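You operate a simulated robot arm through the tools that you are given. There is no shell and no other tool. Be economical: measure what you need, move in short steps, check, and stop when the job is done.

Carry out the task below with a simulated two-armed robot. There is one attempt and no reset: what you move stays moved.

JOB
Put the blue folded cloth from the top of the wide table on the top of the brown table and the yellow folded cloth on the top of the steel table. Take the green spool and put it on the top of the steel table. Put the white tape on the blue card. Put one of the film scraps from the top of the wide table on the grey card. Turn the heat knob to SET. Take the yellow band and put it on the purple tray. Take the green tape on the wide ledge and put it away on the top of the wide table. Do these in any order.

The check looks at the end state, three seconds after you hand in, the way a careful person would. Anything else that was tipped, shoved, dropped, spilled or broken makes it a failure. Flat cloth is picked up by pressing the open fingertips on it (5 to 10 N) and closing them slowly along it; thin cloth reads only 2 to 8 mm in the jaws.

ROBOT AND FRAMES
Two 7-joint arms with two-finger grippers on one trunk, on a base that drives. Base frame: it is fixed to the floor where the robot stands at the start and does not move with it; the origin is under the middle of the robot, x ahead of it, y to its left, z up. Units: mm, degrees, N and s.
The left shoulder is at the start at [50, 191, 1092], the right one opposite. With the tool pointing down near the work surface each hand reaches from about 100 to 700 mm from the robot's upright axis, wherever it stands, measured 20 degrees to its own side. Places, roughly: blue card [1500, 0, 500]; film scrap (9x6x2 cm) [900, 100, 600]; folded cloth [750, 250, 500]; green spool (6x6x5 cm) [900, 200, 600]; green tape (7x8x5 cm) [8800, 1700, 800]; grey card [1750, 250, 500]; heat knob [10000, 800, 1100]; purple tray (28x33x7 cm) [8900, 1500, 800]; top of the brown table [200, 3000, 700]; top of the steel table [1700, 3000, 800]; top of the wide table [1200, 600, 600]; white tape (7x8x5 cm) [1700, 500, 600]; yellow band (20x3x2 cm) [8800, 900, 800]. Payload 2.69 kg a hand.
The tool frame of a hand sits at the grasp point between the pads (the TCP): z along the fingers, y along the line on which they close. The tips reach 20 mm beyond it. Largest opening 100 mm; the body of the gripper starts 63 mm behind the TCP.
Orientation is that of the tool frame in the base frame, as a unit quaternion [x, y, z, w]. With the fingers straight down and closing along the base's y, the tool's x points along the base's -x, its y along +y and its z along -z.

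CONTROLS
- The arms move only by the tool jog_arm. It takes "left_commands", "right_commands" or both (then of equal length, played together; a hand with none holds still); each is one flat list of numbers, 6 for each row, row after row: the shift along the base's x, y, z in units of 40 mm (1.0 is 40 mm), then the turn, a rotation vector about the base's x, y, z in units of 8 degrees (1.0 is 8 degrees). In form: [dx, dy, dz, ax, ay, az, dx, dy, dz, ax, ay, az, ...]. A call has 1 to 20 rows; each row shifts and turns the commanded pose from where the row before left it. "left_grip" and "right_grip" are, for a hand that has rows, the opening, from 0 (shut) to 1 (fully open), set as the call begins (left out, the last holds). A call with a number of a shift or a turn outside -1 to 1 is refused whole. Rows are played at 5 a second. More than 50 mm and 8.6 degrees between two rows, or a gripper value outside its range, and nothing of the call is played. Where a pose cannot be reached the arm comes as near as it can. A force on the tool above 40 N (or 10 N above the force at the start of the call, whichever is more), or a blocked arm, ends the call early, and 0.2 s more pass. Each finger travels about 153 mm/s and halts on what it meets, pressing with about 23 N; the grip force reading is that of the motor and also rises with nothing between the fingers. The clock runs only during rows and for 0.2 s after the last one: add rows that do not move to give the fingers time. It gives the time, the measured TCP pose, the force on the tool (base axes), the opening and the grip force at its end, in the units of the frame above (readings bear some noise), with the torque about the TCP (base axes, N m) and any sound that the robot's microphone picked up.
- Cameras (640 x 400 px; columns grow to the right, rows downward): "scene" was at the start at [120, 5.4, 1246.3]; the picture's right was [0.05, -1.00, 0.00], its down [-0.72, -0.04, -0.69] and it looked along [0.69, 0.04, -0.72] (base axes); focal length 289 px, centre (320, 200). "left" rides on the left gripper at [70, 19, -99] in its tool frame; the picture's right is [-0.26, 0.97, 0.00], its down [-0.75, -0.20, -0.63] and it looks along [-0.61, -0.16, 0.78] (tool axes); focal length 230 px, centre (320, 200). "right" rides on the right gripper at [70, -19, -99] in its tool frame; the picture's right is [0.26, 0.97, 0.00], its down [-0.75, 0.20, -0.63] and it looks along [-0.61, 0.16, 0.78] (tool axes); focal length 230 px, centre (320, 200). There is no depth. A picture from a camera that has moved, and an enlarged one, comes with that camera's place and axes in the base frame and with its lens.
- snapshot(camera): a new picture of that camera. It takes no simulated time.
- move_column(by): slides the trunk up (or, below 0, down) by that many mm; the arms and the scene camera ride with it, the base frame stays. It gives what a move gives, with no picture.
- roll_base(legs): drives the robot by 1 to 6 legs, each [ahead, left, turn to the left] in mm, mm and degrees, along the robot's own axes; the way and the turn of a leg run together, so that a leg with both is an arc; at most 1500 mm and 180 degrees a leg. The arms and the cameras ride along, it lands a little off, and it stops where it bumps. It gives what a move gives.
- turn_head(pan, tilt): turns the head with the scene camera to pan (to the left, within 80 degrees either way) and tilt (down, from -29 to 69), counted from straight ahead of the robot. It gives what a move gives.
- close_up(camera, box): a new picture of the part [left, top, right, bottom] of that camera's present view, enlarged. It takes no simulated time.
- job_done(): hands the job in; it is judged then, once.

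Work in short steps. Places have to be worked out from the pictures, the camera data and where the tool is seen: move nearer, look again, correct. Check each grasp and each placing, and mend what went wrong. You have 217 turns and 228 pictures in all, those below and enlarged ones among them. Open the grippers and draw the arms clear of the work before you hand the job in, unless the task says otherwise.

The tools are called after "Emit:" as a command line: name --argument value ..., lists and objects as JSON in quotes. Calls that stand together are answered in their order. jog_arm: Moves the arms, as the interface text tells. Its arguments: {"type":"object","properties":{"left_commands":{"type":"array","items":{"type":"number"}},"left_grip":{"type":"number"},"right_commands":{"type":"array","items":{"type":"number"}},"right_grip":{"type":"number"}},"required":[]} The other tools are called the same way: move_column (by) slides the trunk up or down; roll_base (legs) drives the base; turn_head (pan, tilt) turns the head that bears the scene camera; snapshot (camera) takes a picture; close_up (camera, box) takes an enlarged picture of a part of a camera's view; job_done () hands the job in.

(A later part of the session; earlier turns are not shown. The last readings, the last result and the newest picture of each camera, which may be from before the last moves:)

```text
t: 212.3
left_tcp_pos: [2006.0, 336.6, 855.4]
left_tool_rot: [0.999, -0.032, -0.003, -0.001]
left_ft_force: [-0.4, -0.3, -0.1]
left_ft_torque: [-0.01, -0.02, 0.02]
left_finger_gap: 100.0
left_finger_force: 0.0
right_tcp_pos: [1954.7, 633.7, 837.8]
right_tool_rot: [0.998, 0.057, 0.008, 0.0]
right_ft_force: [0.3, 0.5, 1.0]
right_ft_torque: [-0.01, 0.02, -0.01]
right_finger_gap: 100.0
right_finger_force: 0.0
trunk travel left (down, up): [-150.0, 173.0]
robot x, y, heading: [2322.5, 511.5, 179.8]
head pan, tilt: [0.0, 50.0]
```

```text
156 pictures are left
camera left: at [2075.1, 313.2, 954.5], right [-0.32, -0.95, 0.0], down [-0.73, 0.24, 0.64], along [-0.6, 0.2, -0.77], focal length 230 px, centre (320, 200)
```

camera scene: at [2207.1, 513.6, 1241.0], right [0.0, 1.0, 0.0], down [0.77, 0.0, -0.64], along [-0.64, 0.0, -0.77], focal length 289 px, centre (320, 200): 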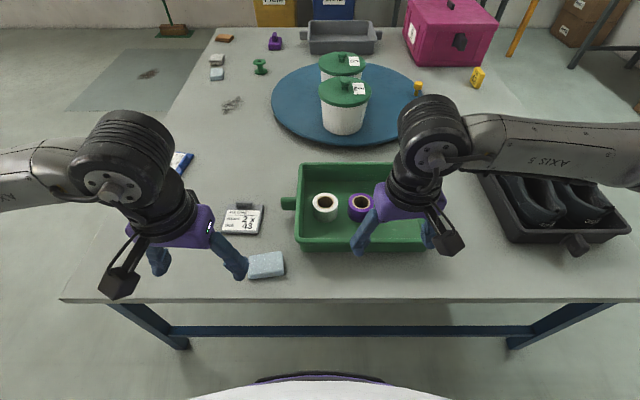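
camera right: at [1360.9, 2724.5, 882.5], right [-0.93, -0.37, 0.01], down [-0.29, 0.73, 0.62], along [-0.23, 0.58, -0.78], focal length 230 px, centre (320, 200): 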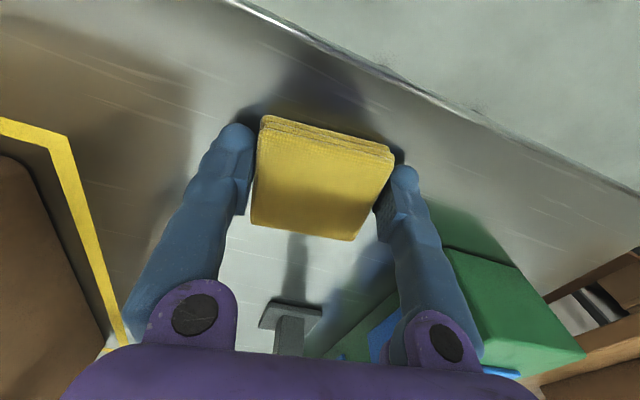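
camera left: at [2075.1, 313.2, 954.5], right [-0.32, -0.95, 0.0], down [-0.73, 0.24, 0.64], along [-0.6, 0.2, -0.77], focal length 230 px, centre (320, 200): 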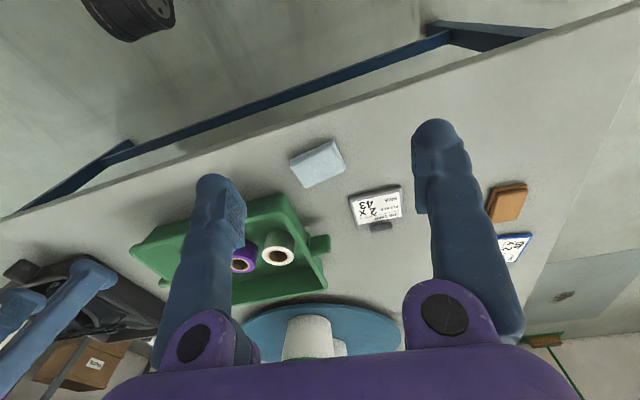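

Film scrap centre ≈[1882,381], long side near y, yaw about +8°. I turn the left hand so it closes across the 60 mm side and bring it above.

Emit:
jog_arm --left_commands '[-0.315, 0.11, -0.33, 0, 0, -0.98, -0.315, 0.11, -0.33, 0, 0, -0.98, -0.315, 0.11, -0.33, 0, 0, -0.98, -0.315, 0.11, -0.33, 0, 0, -0.98, -0.315, 0.11, -0.33, 0, 0, -0.98, -0.315, 0.11, -0.33, 0, 0, -0.98, -0.315, 0.11, -0.33, 0, 0, -0.98, -0.315, 0.11, -0.33, 0, 0, -0.98, -0.315, 0.11, -0.33, 0, 0, -0.98, -0.315, 0.11, -0.33, 0, 0, -0.97]'

Emit:
snapshot --camera "left"

Emit:
snapshot --camera "scene"

```text
t: 214.5
left_tcp_pos: [1922.3, 382.5, 776.3]
left_tool_rot: [0.798, -0.603, -0.002, -0.004]
left_ft_force: [-1.5, 0.1, 1.0]
left_ft_torque: [-0.01, -0.01, 0.01]
left_finger_gap: 100.0
left_finger_force: 0.2
left hand out of reach, approached as far as the arm can: row 9, 10
right_tcp_pos: [1953.7, 632.9, 838.6]
right_tool_rot: [0.998, 0.057, 0.007, 0.001]
right_ft_force: [-0.9, -0.2, 0.4]
right_ft_torque: [0.01, -0.01, 0.01]
right_finger_gap: 100.1
right_finger_force: 0.0
trunk travel left (down, up): [-150.0, 173.0]
robot x, y, heading: [2323.7, 514.3, 180.2]
head pan, tilt: [0.0, 50.0]
```

```text
155 pictures are left
camera left: at [1923.0, 310.0, 875.5], right [-1.0, -0.02, 0.0], down [-0.01, 0.77, 0.64], along [-0.01, 0.64, -0.77], focal length 230 px, centre (320, 200)
```

left: 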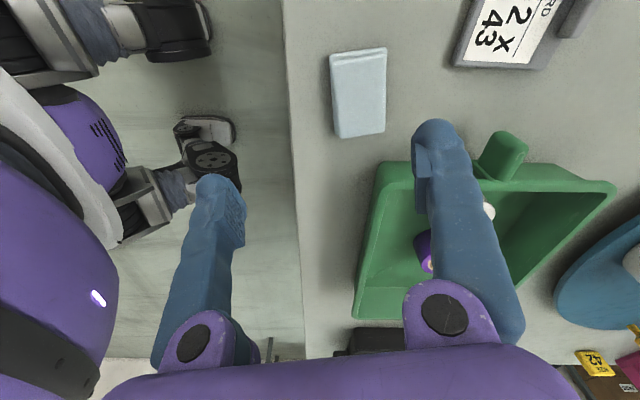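

```text
154 pictures are left
camera scene: at [2206.5, 513.4, 1240.8], right [0.0, 1.0, 0.0], down [0.77, 0.0, -0.64], along [-0.64, 0.0, -0.77], focal length 289 px, centre (320, 200)
```

scene: 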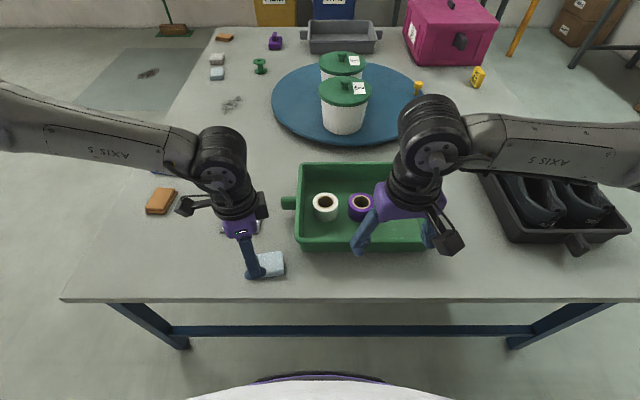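

The wrist limit stops at about yaw −74°. I turn the robot 18° to the right so the needed angle falls within reach.

Emit:
roll_base --legs '[[0, 0, -18]]'

Emit:
snapshot --camera "left"

```text
t: 215.9
left_tcp_pos: [1901.4, 512.9, 776.4]
left_tool_rot: [-0.694, 0.719, 0.001, 0.004]
left_ft_force: [-0.1, 0.2, 0.1]
left_ft_torque: [0.03, 0.0, 0.02]
left_finger_gap: 100.1
left_finger_force: 0.0
right_tcp_pos: [2009.1, 739.9, 837.5]
right_tool_rot: [0.995, -0.098, 0.007, 0.003]
right_ft_force: [0.3, -0.4, 0.1]
right_ft_torque: [0.03, 0.0, -0.02]
right_finger_gap: 99.9
right_finger_force: 0.0
trunk travel left (down, up): [-150.0, 173.0]
robot x, y, heading: [2324.0, 512.6, 161.9]
head pan, tilt: [0.0, 50.0]
```

```text
153 pictures are left
camera left: at [1880.5, 443.5, 876.0], right [-0.96, 0.29, 0.0], down [0.23, 0.74, 0.64], along [0.19, 0.61, -0.77], focal length 230 px, centre (320, 200)
```

left: 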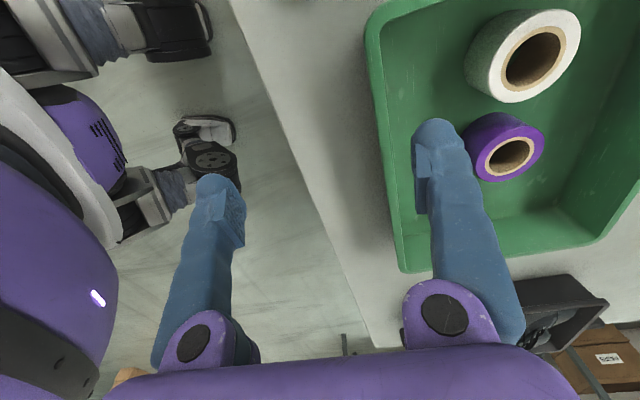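

Now the hand's yaw is −92°; I turn +10°, move to [1878,383] and lower to z 680.

Emit:
jog_arm --left_commands '[-0.145, -0.812, 0, 0, 0, 0.31, -0.145, -0.812, 0, 0, 0, 0.31, -0.145, -0.812, 0, 0, 0, 0.31, -0.145, -0.812, 0, 0, 0, 0.31, 0, 0, -0.8, 0, 0, 0, 0, 0, -0.8, 0, 0, 0, 0, 0, -0.8, 0, 0, 0, 0, 0, 0, 0, 0, 0]'

Emit:
snapshot --camera "left"

```text
t: 217.7
left_tcp_pos: [1883.3, 403.6, 680.4]
left_tool_rot: [0.754, -0.657, -0.002, -0.002]
left_ft_force: [0.5, 0.2, -0.2]
left_ft_torque: [0.0, 0.03, -0.03]
left_finger_gap: 100.1
left_finger_force: 0.1
left hand out of reach, approached as far as the arm can: row 3
right_tcp_pos: [2009.1, 740.8, 837.7]
right_tool_rot: [0.995, -0.098, 0.007, 0.002]
right_ft_force: [-0.7, 0.3, -0.1]
right_ft_torque: [-0.03, 0.0, 0.0]
right_finger_gap: 99.9
right_finger_force: 0.1
trunk travel left (down, up): [-150.0, 173.0]
robot x, y, heading: [2323.5, 511.7, 162.1]
head pan, tilt: [0.0, 50.0]
```

```text
152 pictures are left
camera left: at [1873.7, 332.1, 779.9], right [-0.99, 0.12, 0.0], down [0.09, 0.77, 0.64], along [0.08, 0.63, -0.77], focal length 230 px, centre (320, 200)
```

left: 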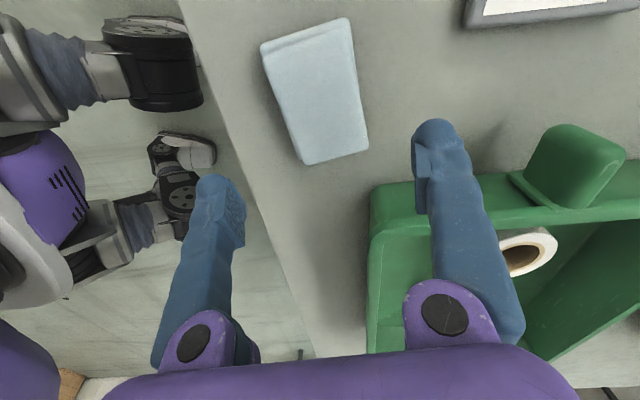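

I shift −20 mm in y, then look before descending beside the bin.

Emit:
jog_arm --left_commands '[-0.06, -0.26, 0, 0, 0, 0, -0.06, -0.26, 0, 0, 0, 0, 0, 0, -0.5, 0, 0, 0, 0, 0, 0, 0, 0, 0]'

Emit:
snapshot --camera "left"

Emit:
snapshot --camera "scene"

```text
t: 218.7
left_tcp_pos: [1878.7, 383.8, 660.2]
left_tool_rot: [0.754, -0.657, -0.002, -0.003]
left_ft_force: [0.5, -0.1, 1.0]
left_ft_torque: [-0.01, 0.0, 0.0]
left_finger_gap: 99.9
left_finger_force: 0.0
right_tcp_pos: [2008.5, 741.1, 838.2]
right_tool_rot: [0.995, -0.099, 0.008, 0.002]
right_ft_force: [-0.2, 0.4, -0.5]
right_ft_torque: [-0.02, -0.01, -0.02]
right_finger_gap: 100.1
right_finger_force: 0.0
trunk travel left (down, up): [-150.0, 173.0]
robot x, y, heading: [2322.4, 511.6, 162.1]
head pan, tilt: [0.0, 50.0]
```

```text
151 pictures are left
camera left: at [1869.0, 311.7, 760.2], right [-0.99, 0.12, 0.0], down [0.09, 0.77, 0.64], along [0.08, 0.63, -0.77], focal length 230 px, centre (320, 200)
```

left: 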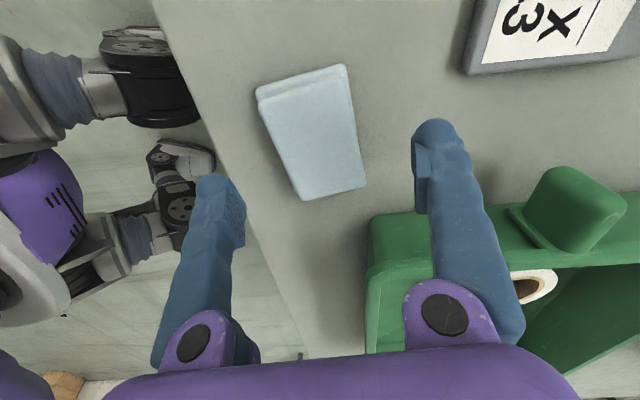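

```text
150 pictures are left
camera scene: at [2212.9, 549.6, 1241.0], right [0.31, 0.95, 0.0], down [0.73, -0.24, -0.64], along [-0.61, 0.2, -0.77], focal length 289 px, centre (320, 200)
```

scene: 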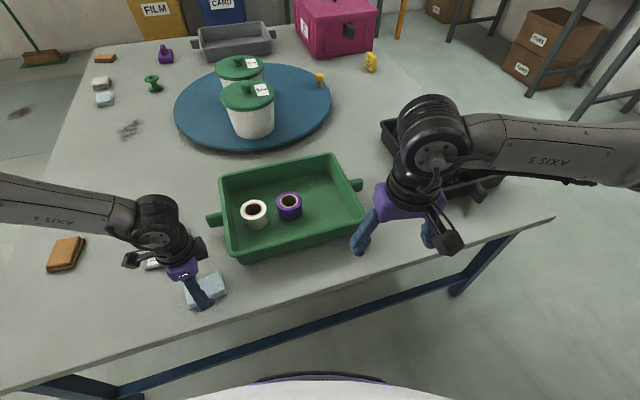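

Aligned with the scrap; shift −6 mm in y, descend, close, and lift slowly.

Emit:
jog_arm --left_commands '[0, -0.15, -0.3, 0, 0, 0, 0, 0, -0.4, 0, 0, 0, 0, 0, -0.25, 0, 0, 0, 0, 0, -0.1, 0, 0, 0, 0, 0, 0, 0, 0, 0]'

Emit:
jog_arm --left_commands '[0, 0, 0, 0, 0, 0, 0, 0, 0, 0, 0, 0, 0, 0, 0, 0, 0, 0, 0, 0, 0, 0, 0, 0]' --left_grip 0.3

Emit:
snapshot --camera "left"

Emit:
jog_arm --left_commands '[0, 0, 0.05, 0, 0, 0, 0, 0, 0.05, 0, 0, 0, 0, 0, 0.05, 0, 0, 0, 0, 0, 0.05, 0, 0, 0, 0, 0, 0.1, 0, 0, 0, 0, 0, 0.1, 0, 0, 0, 0, 0, 0.2, 0, 0, 0, 0, 0, 0.2, 0, 0, 0]'

Emit:
snapshot --camera "left"

```text
t: 219.9
left_tcp_pos: [1878.2, 377.7, 619.6]
left_tool_rot: [0.754, -0.656, -0.001, -0.004]
left_ft_force: [0.2, -0.1, 0.6]
left_ft_torque: [-0.03, 0.0, 0.02]
left_finger_gap: 100.0
left_finger_force: 0.0
right_tcp_pos: [2008.5, 741.3, 839.0]
right_tool_rot: [0.995, -0.099, 0.007, 0.001]
right_ft_force: [0.2, 0.3, 0.2]
right_ft_torque: [-0.01, 0.0, -0.01]
right_finger_gap: 99.9
right_finger_force: 0.1
trunk travel left (down, up): [-150.0, 173.0]
robot x, y, heading: [2325.5, 509.5, 162.0]
head pan, tilt: [0.0, 50.0]
```

```text
t: 220.9
left_tcp_pos: [1877.1, 379.4, 619.9]
left_tool_rot: [0.754, -0.657, -0.003, -0.003]
left_ft_force: [-5.3, -0.6, 17.3]
left_ft_torque: [0.01, -0.05, -0.01]
left_finger_gap: 56.5
left_finger_force: 23.2
right_tcp_pos: [2009.3, 740.8, 838.4]
right_tool_rot: [0.995, -0.098, 0.007, 0.002]
right_ft_force: [0.3, -0.6, -0.1]
right_ft_torque: [-0.01, 0.0, 0.01]
right_finger_gap: 100.0
right_finger_force: 0.1
trunk travel left (down, up): [-150.0, 173.0]
robot x, y, heading: [2320.9, 513.3, 162.0]
head pan, tilt: [0.0, 50.0]
```

```text
149 pictures are left
camera left: at [1868.2, 306.5, 719.4], right [-0.99, 0.12, 0.0], down [0.1, 0.77, 0.64], along [0.08, 0.63, -0.77], focal length 230 px, centre (320, 200)
```

left: 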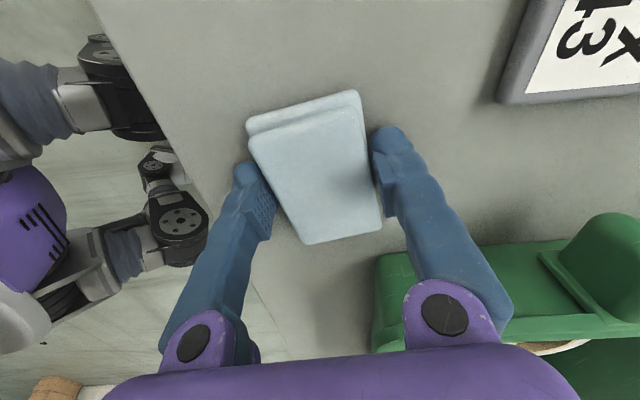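

```text
t: 222.7
left_tcp_pos: [1879.1, 379.5, 649.7]
left_tool_rot: [0.754, -0.657, -0.001, -0.003]
left_ft_force: [0.2, -0.2, -0.1]
left_ft_torque: [-0.01, 0.02, -0.04]
left_finger_gap: 56.8
left_finger_force: 22.3
right_tcp_pos: [2010.3, 741.3, 839.3]
right_tool_rot: [0.995, -0.098, 0.007, 0.001]
right_ft_force: [0.8, 0.3, 0.6]
right_ft_torque: [-0.02, 0.02, 0.0]
right_finger_gap: 100.0
right_finger_force: 0.1
trunk travel left (down, up): [-150.0, 173.0]
robot x, y, heading: [2323.0, 512.9, 162.0]
head pan, tilt: [0.0, 50.0]
```

```text
148 pictures are left
camera left: at [1869.0, 305.7, 750.0], right [-0.99, 0.12, 0.0], down [0.09, 0.77, 0.64], along [0.08, 0.63, -0.77], focal length 230 px, centre (320, 200)
```

left: 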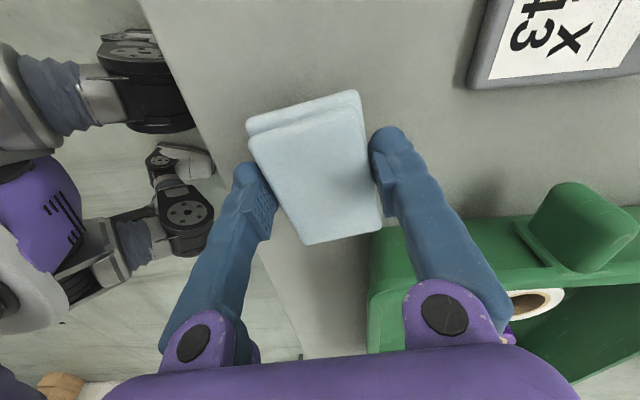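

Film scrap held (56.8 mm). The grey card spans about x 1701–1792, y 250–350 with a knob at its far edge, so I carry the scrap over [1760,300].

Emit:
jog_arm --left_commands '[0, -0.1, 0.3, 0, 0, 0, 0, -0.2, 0.5, 0, 0, 0, -0.3, -0.3, 0.5, 0, 0, 0, -0.4, -0.3, 0.3, 0, 0, 0, -0.5, -0.3, 0, 0, 0, 0, -0.5, -0.3, 0, 0, 0, 0, -0.5, -0.3, 0, 0, 0, 0, -0.4, -0.17, 0, 0, 0, 0, -0.37, 0, 0, 0, 0, 0, 0, 0, 0, 0, 0, 0]'

Emit:
snapshot --camera "left"

Emit:
close_up --camera "scene" --box '[60, 180, 260, 320]'

```text
t: 224.9
left_tcp_pos: [1878.1, 359.2, 696.9]
left_tool_rot: [0.755, -0.655, -0.004, -0.001]
left_ft_force: [-0.5, -0.5, 0.0]
left_ft_torque: [0.01, 0.01, -0.01]
left_finger_gap: 56.7
left_finger_force: 22.9
left hand out of reach, approached as far as the arm can: row 3, 4, 5, 6, 7, 8, 9
right_tcp_pos: [2009.5, 740.7, 837.7]
right_tool_rot: [0.995, -0.099, 0.007, 0.001]
right_ft_force: [0.3, -0.7, -0.1]
right_ft_torque: [-0.01, -0.03, -0.05]
right_finger_gap: 99.9
right_finger_force: 0.0
trunk travel left (down, up): [-150.0, 173.0]
robot x, y, heading: [2324.8, 516.2, 161.8]
head pan, tilt: [0.0, 50.0]
```

```text
147 pictures are left
camera left: at [1869.5, 286.8, 797.1], right [-0.99, 0.12, 0.0], down [0.1, 0.77, 0.63], along [0.07, 0.63, -0.77], focal length 230 px, centre (320, 200)
```

left: 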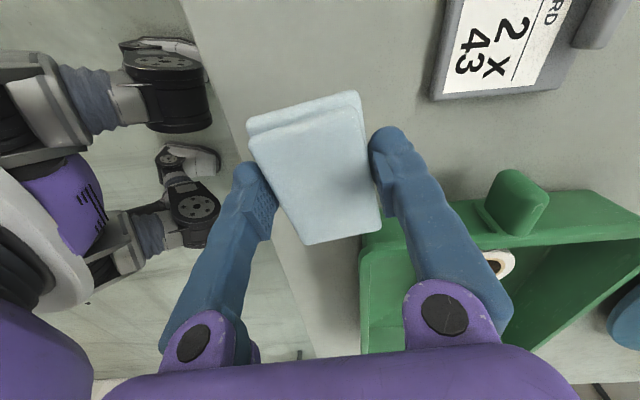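

```text
2.86 times, centred on (160, 250) of scene
camera zoom: at [2212.8, 549.6, 1241.0], right [0.31, 0.95, 0.0], down [0.73, -0.24, -0.64], along [-0.61, 0.2, -0.77], focal length 826 px, centre (777, 57)
```

zoom: 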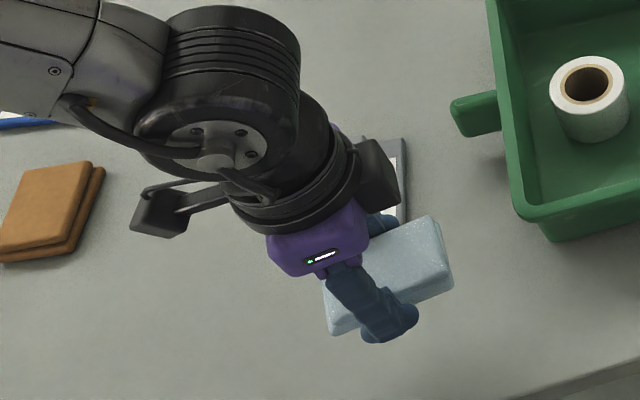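

The wrist runs out of yaw there. I slide the base 300 mm along the table end (−y) so the card lies ahead of the left arm.

Emit:
jog_arm --left_commands '[0.1, 0, 0.4, 0, 0, 0, 0.1, 0, 0.5, 0, 0, 0, 0, 0, 0.4, 0, 0, 0]'

Emit:
roll_base --legs '[[-93, 285, 0]]'

Emit:
snapshot --camera "scene"

```text
t: 225.7
left_tcp_pos: [1895.4, 360.4, 750.8]
left_tool_rot: [0.755, -0.656, -0.002, -0.002]
left_ft_force: [-1.0, 1.2, -0.3]
left_ft_torque: [0.0, 0.03, -0.01]
left_finger_gap: 56.3
left_finger_force: 22.9
left hand out of reach, approached as far as the arm can: row 2, 3
right_tcp_pos: [2009.0, 739.5, 838.6]
right_tool_rot: [0.995, -0.098, 0.007, 0.002]
right_ft_force: [0.0, 0.1, 0.7]
right_ft_torque: [-0.03, -0.02, -0.01]
right_finger_gap: 100.0
right_finger_force: 0.1
trunk travel left (down, up): [-150.0, 173.0]
robot x, y, heading: [2322.1, 511.6, 161.8]
head pan, tilt: [0.0, 50.0]
```

```text
t: 228.7
left_tcp_pos: [1898.5, 63.1, 752.0]
left_tool_rot: [0.755, -0.656, -0.003, -0.002]
left_ft_force: [-1.2, -0.1, -0.3]
left_ft_torque: [-0.01, 0.01, -0.03]
left_finger_gap: 56.4
left_finger_force: 23.0
right_tcp_pos: [2011.5, 442.7, 838.8]
right_tool_rot: [0.995, -0.098, 0.007, 0.002]
right_ft_force: [-0.4, -0.1, 0.2]
right_ft_torque: [-0.01, -0.03, 0.01]
right_finger_gap: 100.0
right_finger_force: 0.0
trunk travel left (down, up): [-150.0, 173.0]
robot x, y, heading: [2325.2, 209.8, 162.1]
head pan, tilt: [0.0, 50.0]
```

```text
145 pictures are left
camera scene: at [2214.2, 252.2, 1241.0], right [0.31, 0.95, 0.0], down [0.73, -0.24, -0.64], along [-0.61, 0.2, -0.77], focal length 289 px, centre (320, 200)
```

scene: 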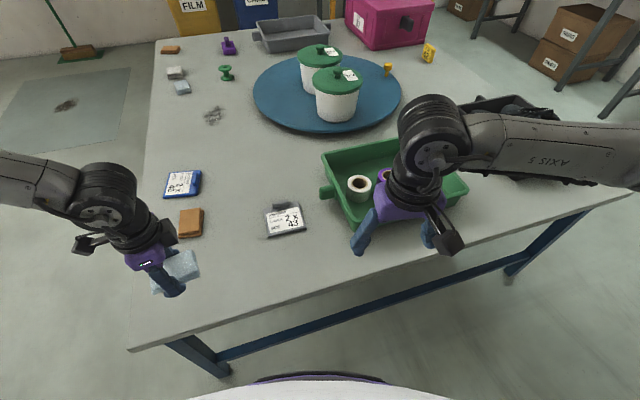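

Card centre confirmed ≈[1748,306]. I bring the scrap over [1757,304].

Emit:
jog_arm --left_commands '[-0.3, 0.5, 0, 0, 0, 0, -0.44, 0.75, 0, 0, 0, 0, -0.44, 0.75, 0, 0, 0, 0, -0.44, 0.75, 0, 0, 0, 0, -0.44, 0.75, -0.1, 0, 0, 0, -0.44, 0.75, -0.2, 0, 0, 0, -0.44, 0.75, -0.2, 0, 0, 0, -0.4, 0.6, -0.2, 0, 0, 0, -0.2, 0.4, -0.1, 0, 0, 0, 0, 0, 0, 0, 0, 0]'

Emit:
snapshot --camera "left"

Emit:
close_up --camera "scene" --box '[200, 150, 360, 260]'

```text
t: 230.9
left_tcp_pos: [1862.8, 130.4, 748.6]
left_tool_rot: [0.757, -0.654, -0.005, 0.003]
left_ft_force: [0.1, 0.3, -0.1]
left_ft_torque: [0.0, 0.03, 0.01]
left_finger_gap: 56.7
left_finger_force: 23.1
left hand out of reach, approached as far as the arm can: row 3, 4, 5, 6, 7, 8, 9
right_tcp_pos: [2009.8, 443.4, 837.2]
right_tool_rot: [0.995, -0.098, 0.006, 0.001]
right_ft_force: [0.3, 0.3, 0.3]
right_ft_torque: [-0.06, -0.05, 0.03]
right_finger_gap: 100.1
right_finger_force: 0.1
trunk travel left (down, up): [-150.0, 173.0]
robot x, y, heading: [2324.8, 216.8, 162.1]
head pan, tilt: [0.0, 50.0]
```

```text
144 pictures are left
camera left: at [1854.1, 58.9, 848.8], right [-0.99, 0.11, 0.01], down [0.09, 0.77, 0.63], along [0.06, 0.63, -0.78], focal length 230 px, centre (320, 200)
```

left: 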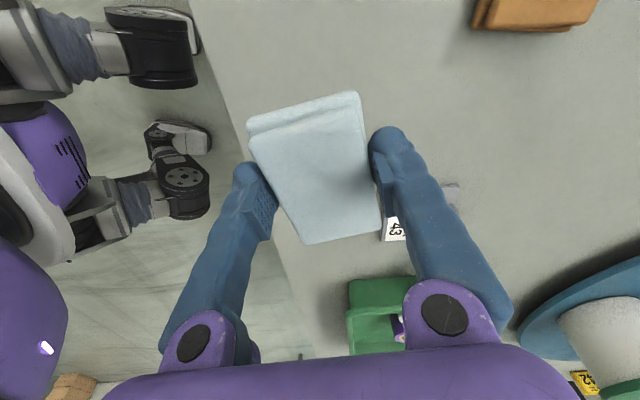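

```text
3.64 times, centred on (280, 205) of scene
camera zoom: at [2214.1, 252.4, 1241.0], right [0.31, 0.95, 0.0], down [0.73, -0.24, -0.64], along [-0.61, 0.2, -0.77], focal length 1052 px, centre (466, 182)
```

zoom: 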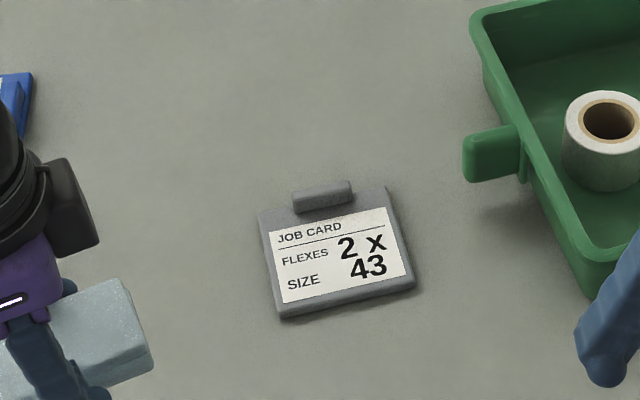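

The arm is stuck in its wrist limit. I relax the yaw by 48° while moving to the card, then will turn back.

Emit:
jog_arm --left_commands '[0, 0, 0, 0, 0, 1, 0, 0, 0, 0, 0, 1, 0, 0, 0, 0, 0, 1, -0.3, 0.5, 0, 0, 0, 1, -0.35, 0.6, 0, 0, 0, 1, -0.35, 0.6, 0, 0, 0, 1, -0.35, 0.6, 0, 0, 0, 0, -0.35, 0.6, 0, 0, 0, 0, -0.35, 0.6, 0, 0, 0, 0, -0.35, 0.5, 0, 0, 0, 0, -0.24, 0.4, 0, 0, 0, 0, 0, 0, 0, 0, 0, 0]'

Emit:
snapshot --camera "left"

```text
t: 233.5
left_tcp_pos: [1755.3, 305.8, 747.7]
left_tool_rot: [0.956, -0.293, -0.003, -0.002]
left_ft_force: [0.0, -0.1, -0.7]
left_ft_torque: [0.01, -0.01, 0.0]
left_finger_gap: 56.5
left_finger_force: 22.5
right_tcp_pos: [2010.6, 443.3, 838.2]
right_tool_rot: [0.995, -0.097, 0.007, 0.001]
right_ft_force: [-0.2, -0.4, 0.1]
right_ft_torque: [-0.02, -0.01, 0.01]
right_finger_gap: 99.8
right_finger_force: 0.1
trunk travel left (down, up): [-150.0, 173.0]
robot x, y, heading: [2325.2, 215.3, 162.0]
head pan, tilt: [0.0, 50.0]
```

```text
142 pictures are left
camera left: at [1803.2, 252.0, 847.8], right [-0.75, -0.66, 0.0], down [-0.51, 0.58, 0.63], along [-0.42, 0.48, -0.77], focal length 230 px, centre (320, 200)
```

left: 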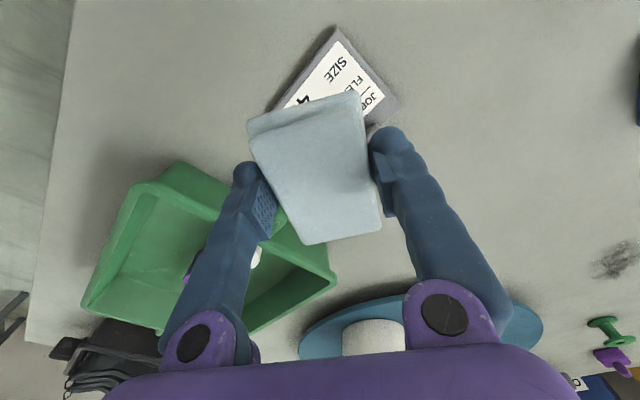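

At the card position. Now turn back −48° in place as far as the wrist allows.

Emit:
jog_arm --left_commands '[0, 0, 0, 0, 0, -1, 0, 0, 0, 0, 0, -1, 0, 0, 0, 0, 0, -1, 0, 0, 0, 0, 0, -1, 0, 0, 0, 0, 0, -1, 0, 0, 0, 0, 0, -1, 0, 0, 0, 0, 0, 0]'

Emit:
snapshot --camera "left"

```text
t: 235.1
left_tcp_pos: [1755.0, 306.5, 748.5]
left_tool_rot: [0.857, -0.515, -0.002, -0.001]
left_ft_force: [-0.3, -0.1, 0.8]
left_ft_torque: [0.02, 0.01, 0.01]
left_finger_gap: 56.2
left_finger_force: 22.8
left hand out of reach, approached as far as the arm can: row 4, 5, 6
right_tcp_pos: [2010.3, 443.3, 838.6]
right_tool_rot: [0.995, -0.097, 0.007, 0.001]
right_ft_force: [0.3, 0.1, 0.7]
right_ft_torque: [0.0, -0.01, 0.03]
right_finger_gap: 100.2
right_finger_force: 0.0
trunk travel left (down, up): [-150.0, 173.0]
robot x, y, heading: [2328.8, 217.0, 162.3]
head pan, tilt: [0.0, 50.0]
```

```text
141 pictures are left
camera left: at [1771.8, 235.9, 847.8], right [-0.97, -0.23, 0.0], down [-0.17, 0.75, 0.63], along [-0.15, 0.62, -0.77], focal length 230 px, centre (320, 200)
```

left: 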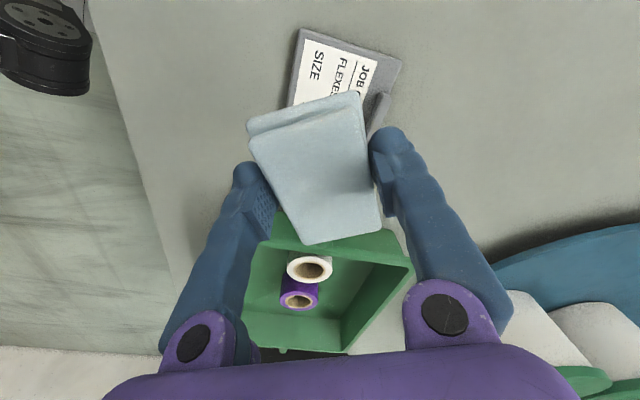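

Yaw got to −62°. I slide the base another 140 mm along −y so the forearm direction permits more yaw, then compensate with the hand.

Emit:
roll_base --legs '[[-43, 133, 0]]'

Emit:
jog_arm --left_commands '[0, 0.5, 0, 0, 0, 0, 0, 0.5, 0, 0, 0, 0, 0, 0.5, 0, 0, 0, 0, 0, 0.5, 0, 0, 0, 0, 0, 0.5, 0, 0, 0, 0, 0, 0.5, 0, 0, 0, 0, 0, 0.5, 0, 0, 0, 0, 0, 0, 0, 0, 0, -0.6, 0, 0, 0, 0, 0, -0.6, 0, 0, 0, 0, 0, -0.6, 0, 0, 0, 0, 0, -0.6, 0, 0, 0, 0, 0, 0]'

Emit:
snapshot --camera "left"

```text
t: 236.9
left_tcp_pos: [1755.3, 168.1, 748.6]
left_tool_rot: [0.857, -0.515, -0.003, -0.002]
left_ft_force: [-0.2, -0.1, -0.4]
left_ft_torque: [-0.01, 0.0, -0.01]
left_finger_gap: 56.8
left_finger_force: 22.8
right_tcp_pos: [2011.3, 304.3, 838.6]
right_tool_rot: [0.995, -0.097, 0.008, 0.001]
right_ft_force: [0.3, 0.8, 0.1]
right_ft_torque: [0.0, 0.0, -0.05]
right_finger_gap: 99.8
right_finger_force: 0.0
trunk travel left (down, up): [-150.0, 173.0]
robot x, y, heading: [2323.9, 73.6, 162.1]
head pan, tilt: [0.0, 50.0]
```

```text
t: 239.5
left_tcp_pos: [1755.1, 208.4, 748.6]
left_tool_rot: [0.857, -0.515, -0.002, -0.002]
left_ft_force: [1.0, -0.4, -0.9]
left_ft_torque: [0.01, 0.03, 0.01]
left_finger_gap: 56.4
left_finger_force: 23.4
left hand out of reach, approached as far as the arm can: row 3, 4, 5, 6, 7, 8, 9, 10, 11
right_tcp_pos: [2010.2, 304.5, 837.2]
right_tool_rot: [0.995, -0.097, 0.007, 0.002]
right_ft_force: [0.1, 0.2, 0.3]
right_ft_torque: [0.03, 0.01, -0.01]
right_finger_gap: 99.9
right_finger_force: 0.0
trunk travel left (down, up): [-150.0, 173.0]
robot x, y, heading: [2328.2, 75.2, 162.3]
head pan, tilt: [0.0, 50.0]
```

```text
140 pictures are left
camera left: at [1771.5, 138.0, 847.8], right [-0.97, -0.23, 0.0], down [-0.17, 0.75, 0.63], along [-0.15, 0.62, -0.77], focal length 230 px, centre (320, 200)
```

left: 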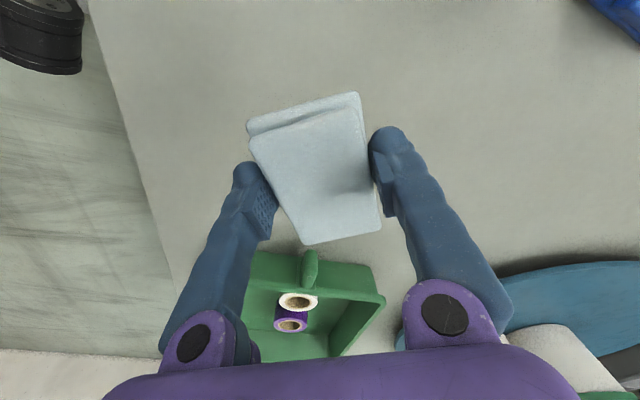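

That was the wrong direction. I raise the scrap, go back up along +y and turn the robot to heading 125°, so the needed hand angle is near neutral.

Emit:
jog_arm --left_commands '[0.2, -0.3, 0.4, 0, 0, 0.5, 0.2, -0.3, 0.5, 0, 0, 0.5, 0.2, -0.3, 0.5, 0, 0, 0.5, 0.2, -0.2, 0.4, 0, 0, 0.5]'

Emit:
roll_base --legs '[[85, -262, 0], [0, 0, -37]]'

Emit:
snapshot --camera "scene"

```text
t: 240.5
left_tcp_pos: [1788.4, 164.0, 819.3]
left_tool_rot: [0.921, -0.39, -0.003, -0.001]
left_ft_force: [-1.2, 0.7, -0.1]
left_ft_torque: [0.02, 0.01, 0.0]
left_finger_gap: 56.6
left_finger_force: 22.8
right_tcp_pos: [2010.1, 304.3, 838.5]
right_tool_rot: [0.995, -0.097, 0.006, 0.002]
right_ft_force: [1.2, 0.4, 0.2]
right_ft_torque: [0.02, 0.0, -0.03]
right_finger_gap: 100.1
right_finger_force: 0.0
trunk travel left (down, up): [-150.0, 173.0]
robot x, y, heading: [2326.1, 75.1, 162.2]
head pan, tilt: [0.0, 50.0]
```

```text
t: 245.2
left_tcp_pos: [1948.9, 744.4, 820.6]
left_tool_rot: [0.75, -0.662, -0.002, -0.002]
left_ft_force: [-0.4, -0.4, 0.1]
left_ft_torque: [-0.02, 0.01, 0.01]
left_finger_gap: 56.8
left_finger_force: 22.5
right_tcp_pos: [2211.2, 722.0, 838.8]
right_tool_rot: [0.913, -0.408, 0.005, 0.004]
right_ft_force: [0.0, -0.1, -0.3]
right_ft_torque: [-0.01, 0.02, 0.01]
right_finger_gap: 99.8
right_finger_force: 0.1
trunk travel left (down, up): [-150.0, 173.0]
robot x, y, heading: [2327.4, 352.9, 125.2]
head pan, tilt: [0.0, 50.0]
```

```text
139 pictures are left
camera scene: at [2258.3, 447.8, 1241.0], right [0.82, 0.58, 0.0], down [0.44, -0.63, -0.64], along [-0.37, 0.53, -0.77], focal length 289 px, centre (320, 200)
```

scene: 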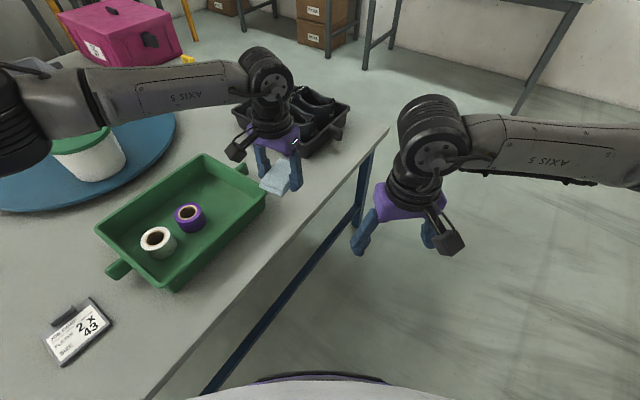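

Yaw is now −83°. I carry the scrap over the bin at z 820 to the card.

Emit:
jog_arm --left_commands '[-0.3, -0.6, 0, 0, 0, 0, -0.4, -0.9, 0, 0, 0, 0, -0.4, -0.9, 0, 0, 0, 0, -0.4, -0.9, 0, 0, 0, 0, -0.4, -0.9, 0, 0, 0, 0, -0.4, -0.9, 0, 0, 0, 0, -0.4, -0.9, 0, 0, 0, 0, -0.4, -0.9, 0, 0, 0, 0, -0.4, -0.9, 0, 0, 0, 0, -0.4, -0.9, 0, 0, 0, 0, -0.4, -0.9, 0, 0, 0, 0, -0.4, -0.9, 0, 0, 0, 0, -0.1, -0.4, 0, 0, 0, 0, 0, 0, 0, 0, 0, 0]'

Emit:
snapshot --camera "left"

Emit:
snapshot --camera "scene"

```text
t: 248.2
left_tcp_pos: [1783.0, 367.8, 819.9]
left_tool_rot: [0.761, -0.649, -0.002, -0.005]
left_ft_force: [-1.1, 0.4, 0.7]
left_ft_torque: [0.0, 0.01, 0.0]
left_finger_gap: 56.5
left_finger_force: 22.8
left hand out of reach, approached as far as the arm can: row 11, 12, 13
right_tcp_pos: [2211.1, 724.0, 838.0]
right_tool_rot: [0.913, -0.408, 0.006, 0.004]
right_ft_force: [1.3, -0.5, 0.2]
right_ft_torque: [-0.03, -0.02, 0.03]
right_finger_gap: 100.0
right_finger_force: 0.1
trunk travel left (down, up): [-150.0, 173.0]
robot x, y, heading: [2327.0, 351.3, 125.2]
head pan, tilt: [0.0, 50.0]
```

```text
138 pictures are left
camera left: at [1775.0, 294.9, 918.6], right [-0.99, 0.1, 0.0], down [0.07, 0.77, 0.64], along [0.07, 0.64, -0.77], focal length 230 px, centre (320, 200)
```

left: 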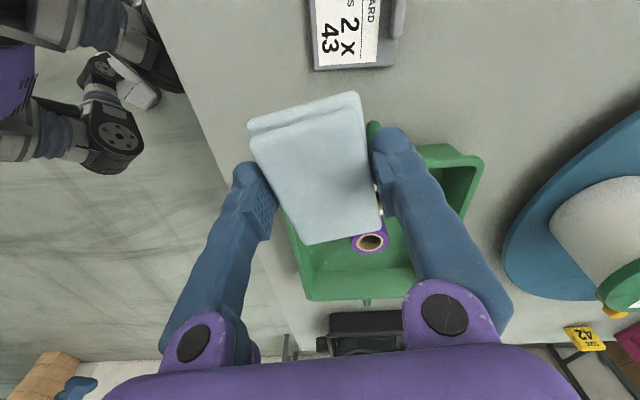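

```text
137 pictures are left
camera scene: at [2258.1, 447.8, 1240.9], right [0.82, 0.58, 0.0], down [0.44, -0.63, -0.64], along [-0.37, 0.53, -0.77], focal length 289 px, centre (320, 200)
```

scene: 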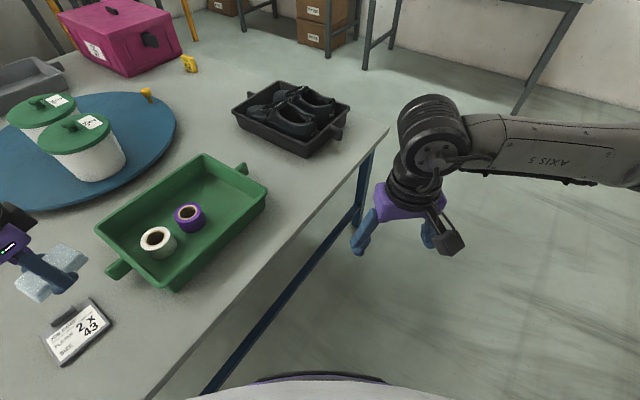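

About 69 mm short. I try lowering to z 700 first, then moving to the card.

Emit:
jog_arm --left_commands '[0, -0.1, -0.7, 0, 0, 0, 0, -0.1, -0.8, 0, 0, 0, 0, 0, -0.8, 0, 0, 0, 0, 0, -0.7, 0, 0, 0, -0.2, -0.4, 0, 0, 0, 0, -0.2, -0.4, 0, 0, 0, 0, -0.2, -0.4, 0, 0, 0, 0, -0.05, -0.2, 0, 0, 0, 0, 0, 0, 0, 0, 0, 0]'

Emit:
snapshot --camera "left"

```text
t: 250.2
left_tcp_pos: [1758.6, 306.9, 700.6]
left_tool_rot: [0.75, -0.662, -0.003, -0.002]
left_ft_force: [-0.2, 0.3, -1.1]
left_ft_torque: [0.03, -0.01, -0.01]
left_finger_gap: 56.5
left_finger_force: 22.8
right_tcp_pos: [2210.8, 722.1, 837.2]
right_tool_rot: [0.913, -0.408, 0.006, 0.003]
right_ft_force: [0.1, 0.2, 0.4]
right_ft_torque: [0.03, 0.04, 0.03]
right_finger_gap: 99.8
right_finger_force: 0.0
trunk travel left (down, up): [-150.0, 173.0]
robot x, y, heading: [2328.4, 351.9, 125.3]
head pan, tilt: [0.0, 50.0]
```

```text
136 pictures are left
camera left: at [1748.9, 235.1, 800.0], right [-0.99, 0.14, 0.0], down [0.11, 0.77, 0.63], along [0.08, 0.63, -0.77], focal length 230 px, centre (320, 200)
```

left: 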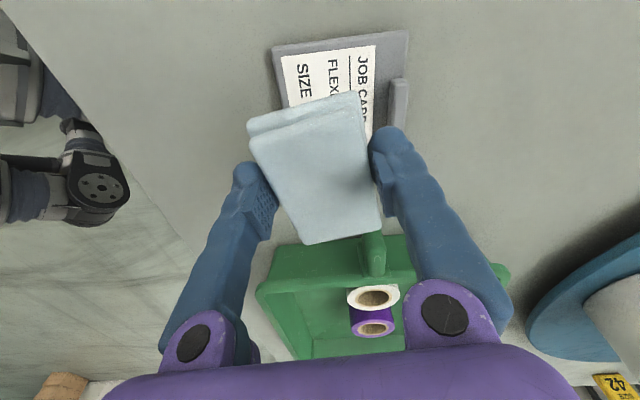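

Now over the card with correct yaw. The card spans x 1690–1783, y 250–350, knob at x<1705. I adjust to x 1753, lower to contact.

Emit:
jog_arm --left_commands '[-0.13, -0.07, -0.4, 0, 0, 0, 0, 0, -0.4, 0, 0, 0, 0, 0, -0.4, 0, 0, 0, 0, 0, -0.2, 0, 0, 0, 0, 0, 0, 0, 0, 0]'

Emit:
snapshot --camera "left"

Emit:
jog_arm --left_commands '[0, 0, -0.1, 0, 0, 0, 0, 0, -0.1, 0, 0, 0, 0, 0, -0.05, 0, 0, 0, 0, 0, 0, 0, 0, 0]'

```text
t: 251.4
left_tcp_pos: [1753.6, 303.5, 643.8]
left_tool_rot: [0.749, -0.662, -0.003, -0.003]
left_ft_force: [0.1, 0.5, -1.3]
left_ft_torque: [0.01, 0.0, 0.0]
left_finger_gap: 56.5
left_finger_force: 23.3
right_tcp_pos: [2211.8, 722.4, 838.0]
right_tool_rot: [0.913, -0.409, 0.006, 0.004]
right_ft_force: [-0.5, -0.4, -0.1]
right_ft_torque: [0.02, 0.05, -0.02]
right_finger_gap: 100.1
right_finger_force: 0.1
trunk travel left (down, up): [-150.0, 173.0]
robot x, y, heading: [2324.6, 351.8, 125.2]
head pan, tilt: [0.0, 50.0]
```

```text
135 pictures are left
camera left: at [1743.5, 232.5, 743.6], right [-0.99, 0.14, 0.0], down [0.11, 0.77, 0.63], along [0.09, 0.63, -0.77], focal length 230 px, centre (320, 200)
```

left: 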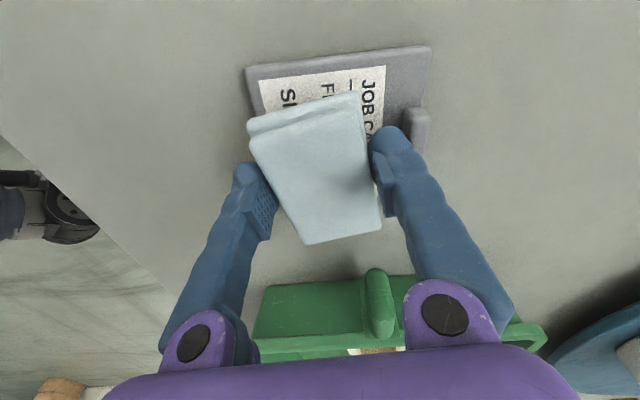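

```text
t: 252.4
left_tcp_pos: [1752.2, 303.8, 634.9]
left_tool_rot: [0.749, -0.663, -0.002, -0.002]
left_ft_force: [0.2, 0.3, -0.3]
left_ft_torque: [-0.01, 0.02, 0.03]
left_finger_gap: 56.5
left_finger_force: 23.4
right_tcp_pos: [2211.7, 723.4, 838.7]
right_tool_rot: [0.913, -0.408, 0.006, 0.004]
right_ft_force: [-0.5, -0.7, 0.1]
right_ft_torque: [0.01, 0.03, 0.0]
right_finger_gap: 100.0
right_finger_force: 0.1
trunk travel left (down, up): [-150.0, 173.0]
robot x, y, heading: [2326.9, 352.3, 125.0]
head pan, tilt: [0.0, 50.0]
```

Still no contact at 635. Continue in 2 mm rows.

Emit:
jog_arm --left_commands '[0, 0, -0.05, 0, 0, 0, 0, 0, -0.05, 0, 0, 0, 0, 0, -0.05, 0, 0, 0, 0, 0, 0, 0, 0, 0]'

Emit:
snapshot --camera "left"

```text
t: 253.4
left_tcp_pos: [1755.3, 304.4, 630.4]
left_tool_rot: [0.749, -0.663, -0.005, -0.001]
left_ft_force: [0.7, -4.7, 20.9]
left_ft_torque: [0.0, -0.03, 0.03]
left_finger_gap: 56.5
left_finger_force: 23.2
right_tcp_pos: [2213.3, 723.2, 838.0]
right_tool_rot: [0.913, -0.409, 0.005, 0.004]
right_ft_force: [0.1, -1.1, -0.2]
right_ft_torque: [0.01, 0.03, 0.02]
right_finger_gap: 99.9
right_finger_force: 0.0
trunk travel left (down, up): [-150.0, 173.0]
robot x, y, heading: [2324.8, 354.1, 124.9]
head pan, tilt: [0.0, 50.0]
```

```text
134 pictures are left
camera left: at [1744.3, 232.4, 729.5], right [-0.99, 0.14, 0.0], down [0.11, 0.77, 0.63], along [0.08, 0.63, -0.77], focal length 230 px, centre (320, 200)
```

left: 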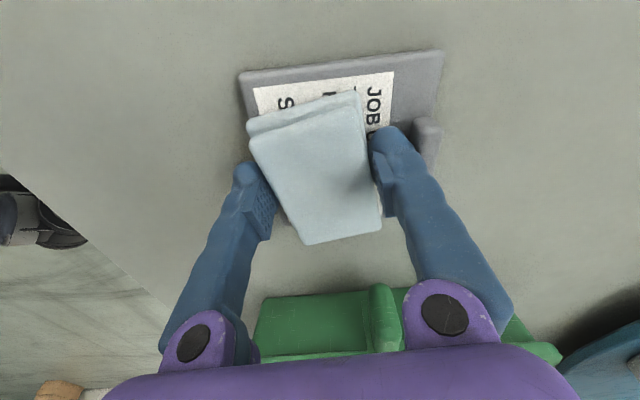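

Contact on the card (21 N). I ease 1 mm, open slightly (to 68 mm), and lift straight up.

Emit:
jog_arm --left_commands '[0, 0, 0.04, 0, 0, 0, 0, 0, 0, 0, 0, 0]'

Emit:
jog_arm --left_commands '[0, 0, 0, 0, 0, 0, 0, 0, 0, 0, 0, 0, 0, 0, 0, 0, 0, 0]' --left_grip 0.67

Emit:
jog_arm --left_commands '[0, 0, 0.2, 0, 0, 0, 0, 0, 0.5, 0, 0, 0, 0, 0, 0.8, 0, 0, 0, 0, 0, 0.8, 0, 0, 0]'

Emit:
snapshot --camera "left"

```text
t: 254.0
left_tcp_pos: [1754.1, 304.4, 629.8]
left_tool_rot: [0.749, -0.663, -0.003, -0.002]
left_ft_force: [0.0, 0.9, 5.1]
left_ft_torque: [0.04, 0.06, -0.01]
left_finger_gap: 56.4
left_finger_force: 23.0
right_tcp_pos: [2212.7, 721.4, 837.4]
right_tool_rot: [0.913, -0.408, 0.005, 0.005]
right_ft_force: [-0.1, -0.2, -0.7]
right_ft_torque: [0.0, 0.0, -0.02]
right_finger_gap: 100.2
right_finger_force: 0.1
trunk travel left (down, up): [-150.0, 173.0]
robot x, y, heading: [2327.8, 351.5, 125.2]
head pan, tilt: [0.0, 50.0]
```

```text
t: 254.8
left_tcp_pos: [1753.6, 303.4, 630.3]
left_tool_rot: [0.75, -0.661, -0.002, -0.002]
left_ft_force: [-0.2, 1.3, -0.2]
left_ft_torque: [0.01, -0.01, -0.04]
left_finger_gap: 66.9
left_finger_force: 0.0
right_tcp_pos: [2210.9, 722.7, 838.4]
right_tool_rot: [0.913, -0.408, 0.006, 0.003]
right_ft_force: [0.0, 0.5, 0.6]
right_ft_torque: [0.03, -0.02, -0.01]
right_finger_gap: 99.8
right_finger_force: 0.2
trunk travel left (down, up): [-150.0, 173.0]
robot x, y, heading: [2323.3, 352.6, 125.3]
head pan, tilt: [0.0, 50.0]
```

```text
t: 255.8
left_tcp_pos: [1740.3, 309.4, 707.2]
left_tool_rot: [0.749, -0.662, -0.038, 0.011]
left_ft_force: [0.5, 0.3, -0.9]
left_ft_torque: [-0.01, 0.03, -0.02]
left_finger_gap: 66.9
left_finger_force: 0.0
left hand out of reach, approached as far as the arm can: row 4
right_tcp_pos: [2211.4, 723.0, 838.0]
right_tool_rot: [0.913, -0.408, 0.005, 0.005]
right_ft_force: [-0.6, 0.2, 0.0]
right_ft_torque: [0.0, 0.01, 0.0]
right_finger_gap: 100.0
right_finger_force: 0.0
trunk travel left (down, up): [-150.0, 173.0]
robot x, y, heading: [2324.5, 348.6, 124.7]
head pan, tilt: [0.0, 50.0]
```

```text
133 pictures are left
camera left: at [1737.4, 235.1, 805.2], right [-0.99, 0.14, 0.08], down [0.15, 0.75, 0.65], along [0.03, 0.65, -0.76], focal length 230 px, centre (320, 200)
```

left: 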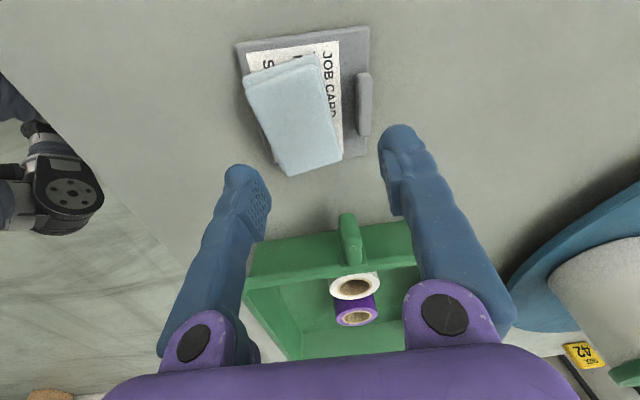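

The scrap rests on the grey card. Next the white tape in the bin at ≈[1732,529], gripping along x (purple tape is next to it in y). I move above it.

Emit:
jog_arm --left_commands '[0.3, 0.5, 0.5, 0, 0, 0, 0.2, 0.8, 0.6, 0, 0, 0, 0, 0.9, 0.5, 0, 0, 0, 0, 0.9, 0, 0, 0, 0, 0, 0.9, 0, 0, 0, 0, -0.2, 0.9, 0, 0, 0, 0, 0, 0.5, 0, 0, 0, 0, 0, 0, 0, 0, 0, 0]' --left_grip 1

Emit:
snapshot --camera "left"

Emit:
snapshot --camera "scene"

```text
t: 257.6
left_tcp_pos: [1753.9, 529.0, 775.0]
left_tool_rot: [0.749, -0.663, -0.002, -0.001]
left_ft_force: [0.0, -0.4, -0.5]
left_ft_torque: [-0.02, 0.01, 0.04]
left_finger_gap: 99.8
left_finger_force: 0.0
left hand out of reach, approached as far as the arm can: row 1
right_tcp_pos: [2210.5, 721.8, 837.5]
right_tool_rot: [0.913, -0.408, 0.006, 0.004]
right_ft_force: [-0.7, 0.3, -0.8]
right_ft_torque: [-0.02, -0.01, 0.02]
right_finger_gap: 99.8
right_finger_force: 0.0
trunk travel left (down, up): [-150.0, 173.0]
robot x, y, heading: [2323.3, 348.5, 125.0]
head pan, tilt: [0.0, 50.0]
```

```text
132 pictures are left
camera left: at [1744.0, 457.3, 874.5], right [-0.99, 0.14, 0.0], down [0.11, 0.77, 0.63], along [0.09, 0.63, -0.77], focal length 230 px, centre (320, 200)
```

left: 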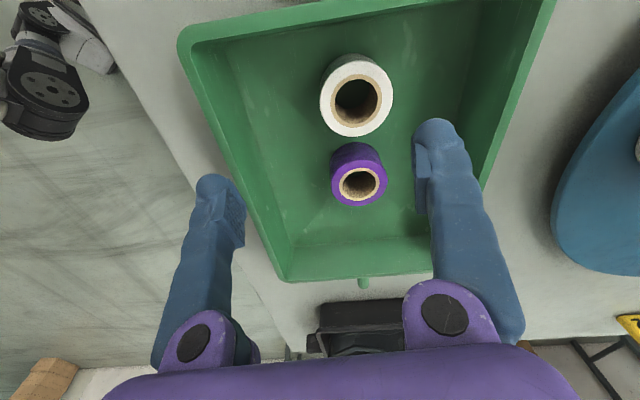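

```text
131 pictures are left
camera scene: at [2258.2, 447.7, 1241.0], right [0.82, 0.58, 0.0], down [0.44, -0.63, -0.64], along [-0.37, 0.53, -0.77], focal length 289 px, centre (320, 200)
```

scene: 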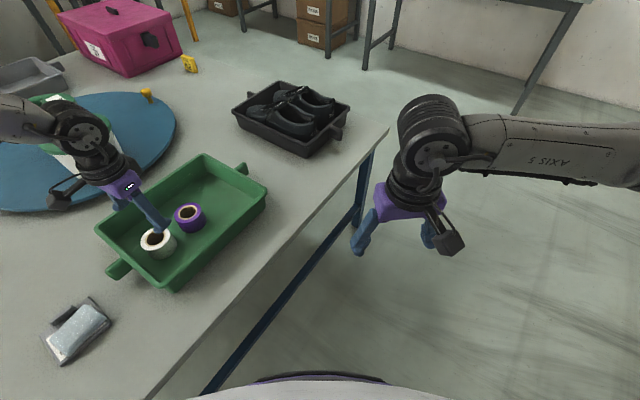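

White tape centre ≈[1717,527], top ≈643, diameter ≈70. I align and lower to z 690 for a check.

Emit:
jog_arm --left_commands '[-0.46, -0.03, -0.2, 0, 0, 0, -0.46, -0.03, -0.4, 0, 0, 0, 0, 0, -0.7, 0, 0, 0, 0, 0, -0.8, 0, 0, 0, 0, 0, 0, 0, 0, 0]'

Emit:
snapshot --camera "left"

```text
t: 258.8
left_tcp_pos: [1759.1, 509.4, 708.3]
left_tool_rot: [0.749, -0.662, -0.004, 0.0]
left_ft_force: [-0.3, -0.3, -0.1]
left_ft_torque: [0.01, 0.02, 0.0]
left_finger_gap: 99.7
left_finger_force: 0.0
left hand out of reach, approached as far as the arm can: row 1, 2, 3, 4
right_tcp_pos: [2211.7, 722.5, 838.6]
right_tool_rot: [0.913, -0.409, 0.007, 0.005]
right_ft_force: [-0.2, -0.6, -0.4]
right_ft_torque: [-0.04, 0.05, 0.03]
right_finger_gap: 100.0
right_finger_force: 0.1
trunk travel left (down, up): [-150.0, 173.0]
robot x, y, heading: [2321.7, 349.3, 125.1]
head pan, tilt: [0.0, 50.0]
```

```text
130 pictures are left
camera left: at [1749.0, 438.3, 807.5], right [-0.99, 0.14, 0.01], down [0.11, 0.77, 0.63], along [0.08, 0.63, -0.77], focal length 230 px, centre (320, 200)
```

left: 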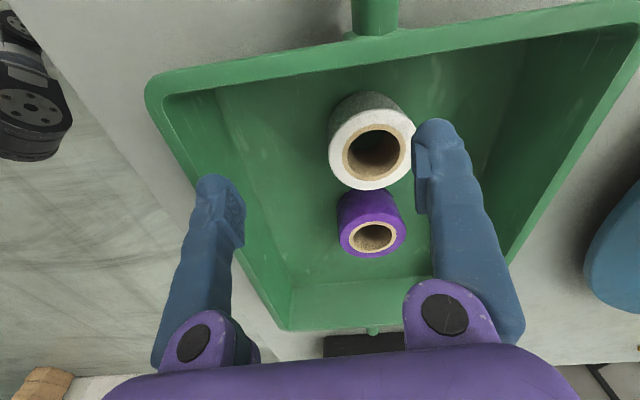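

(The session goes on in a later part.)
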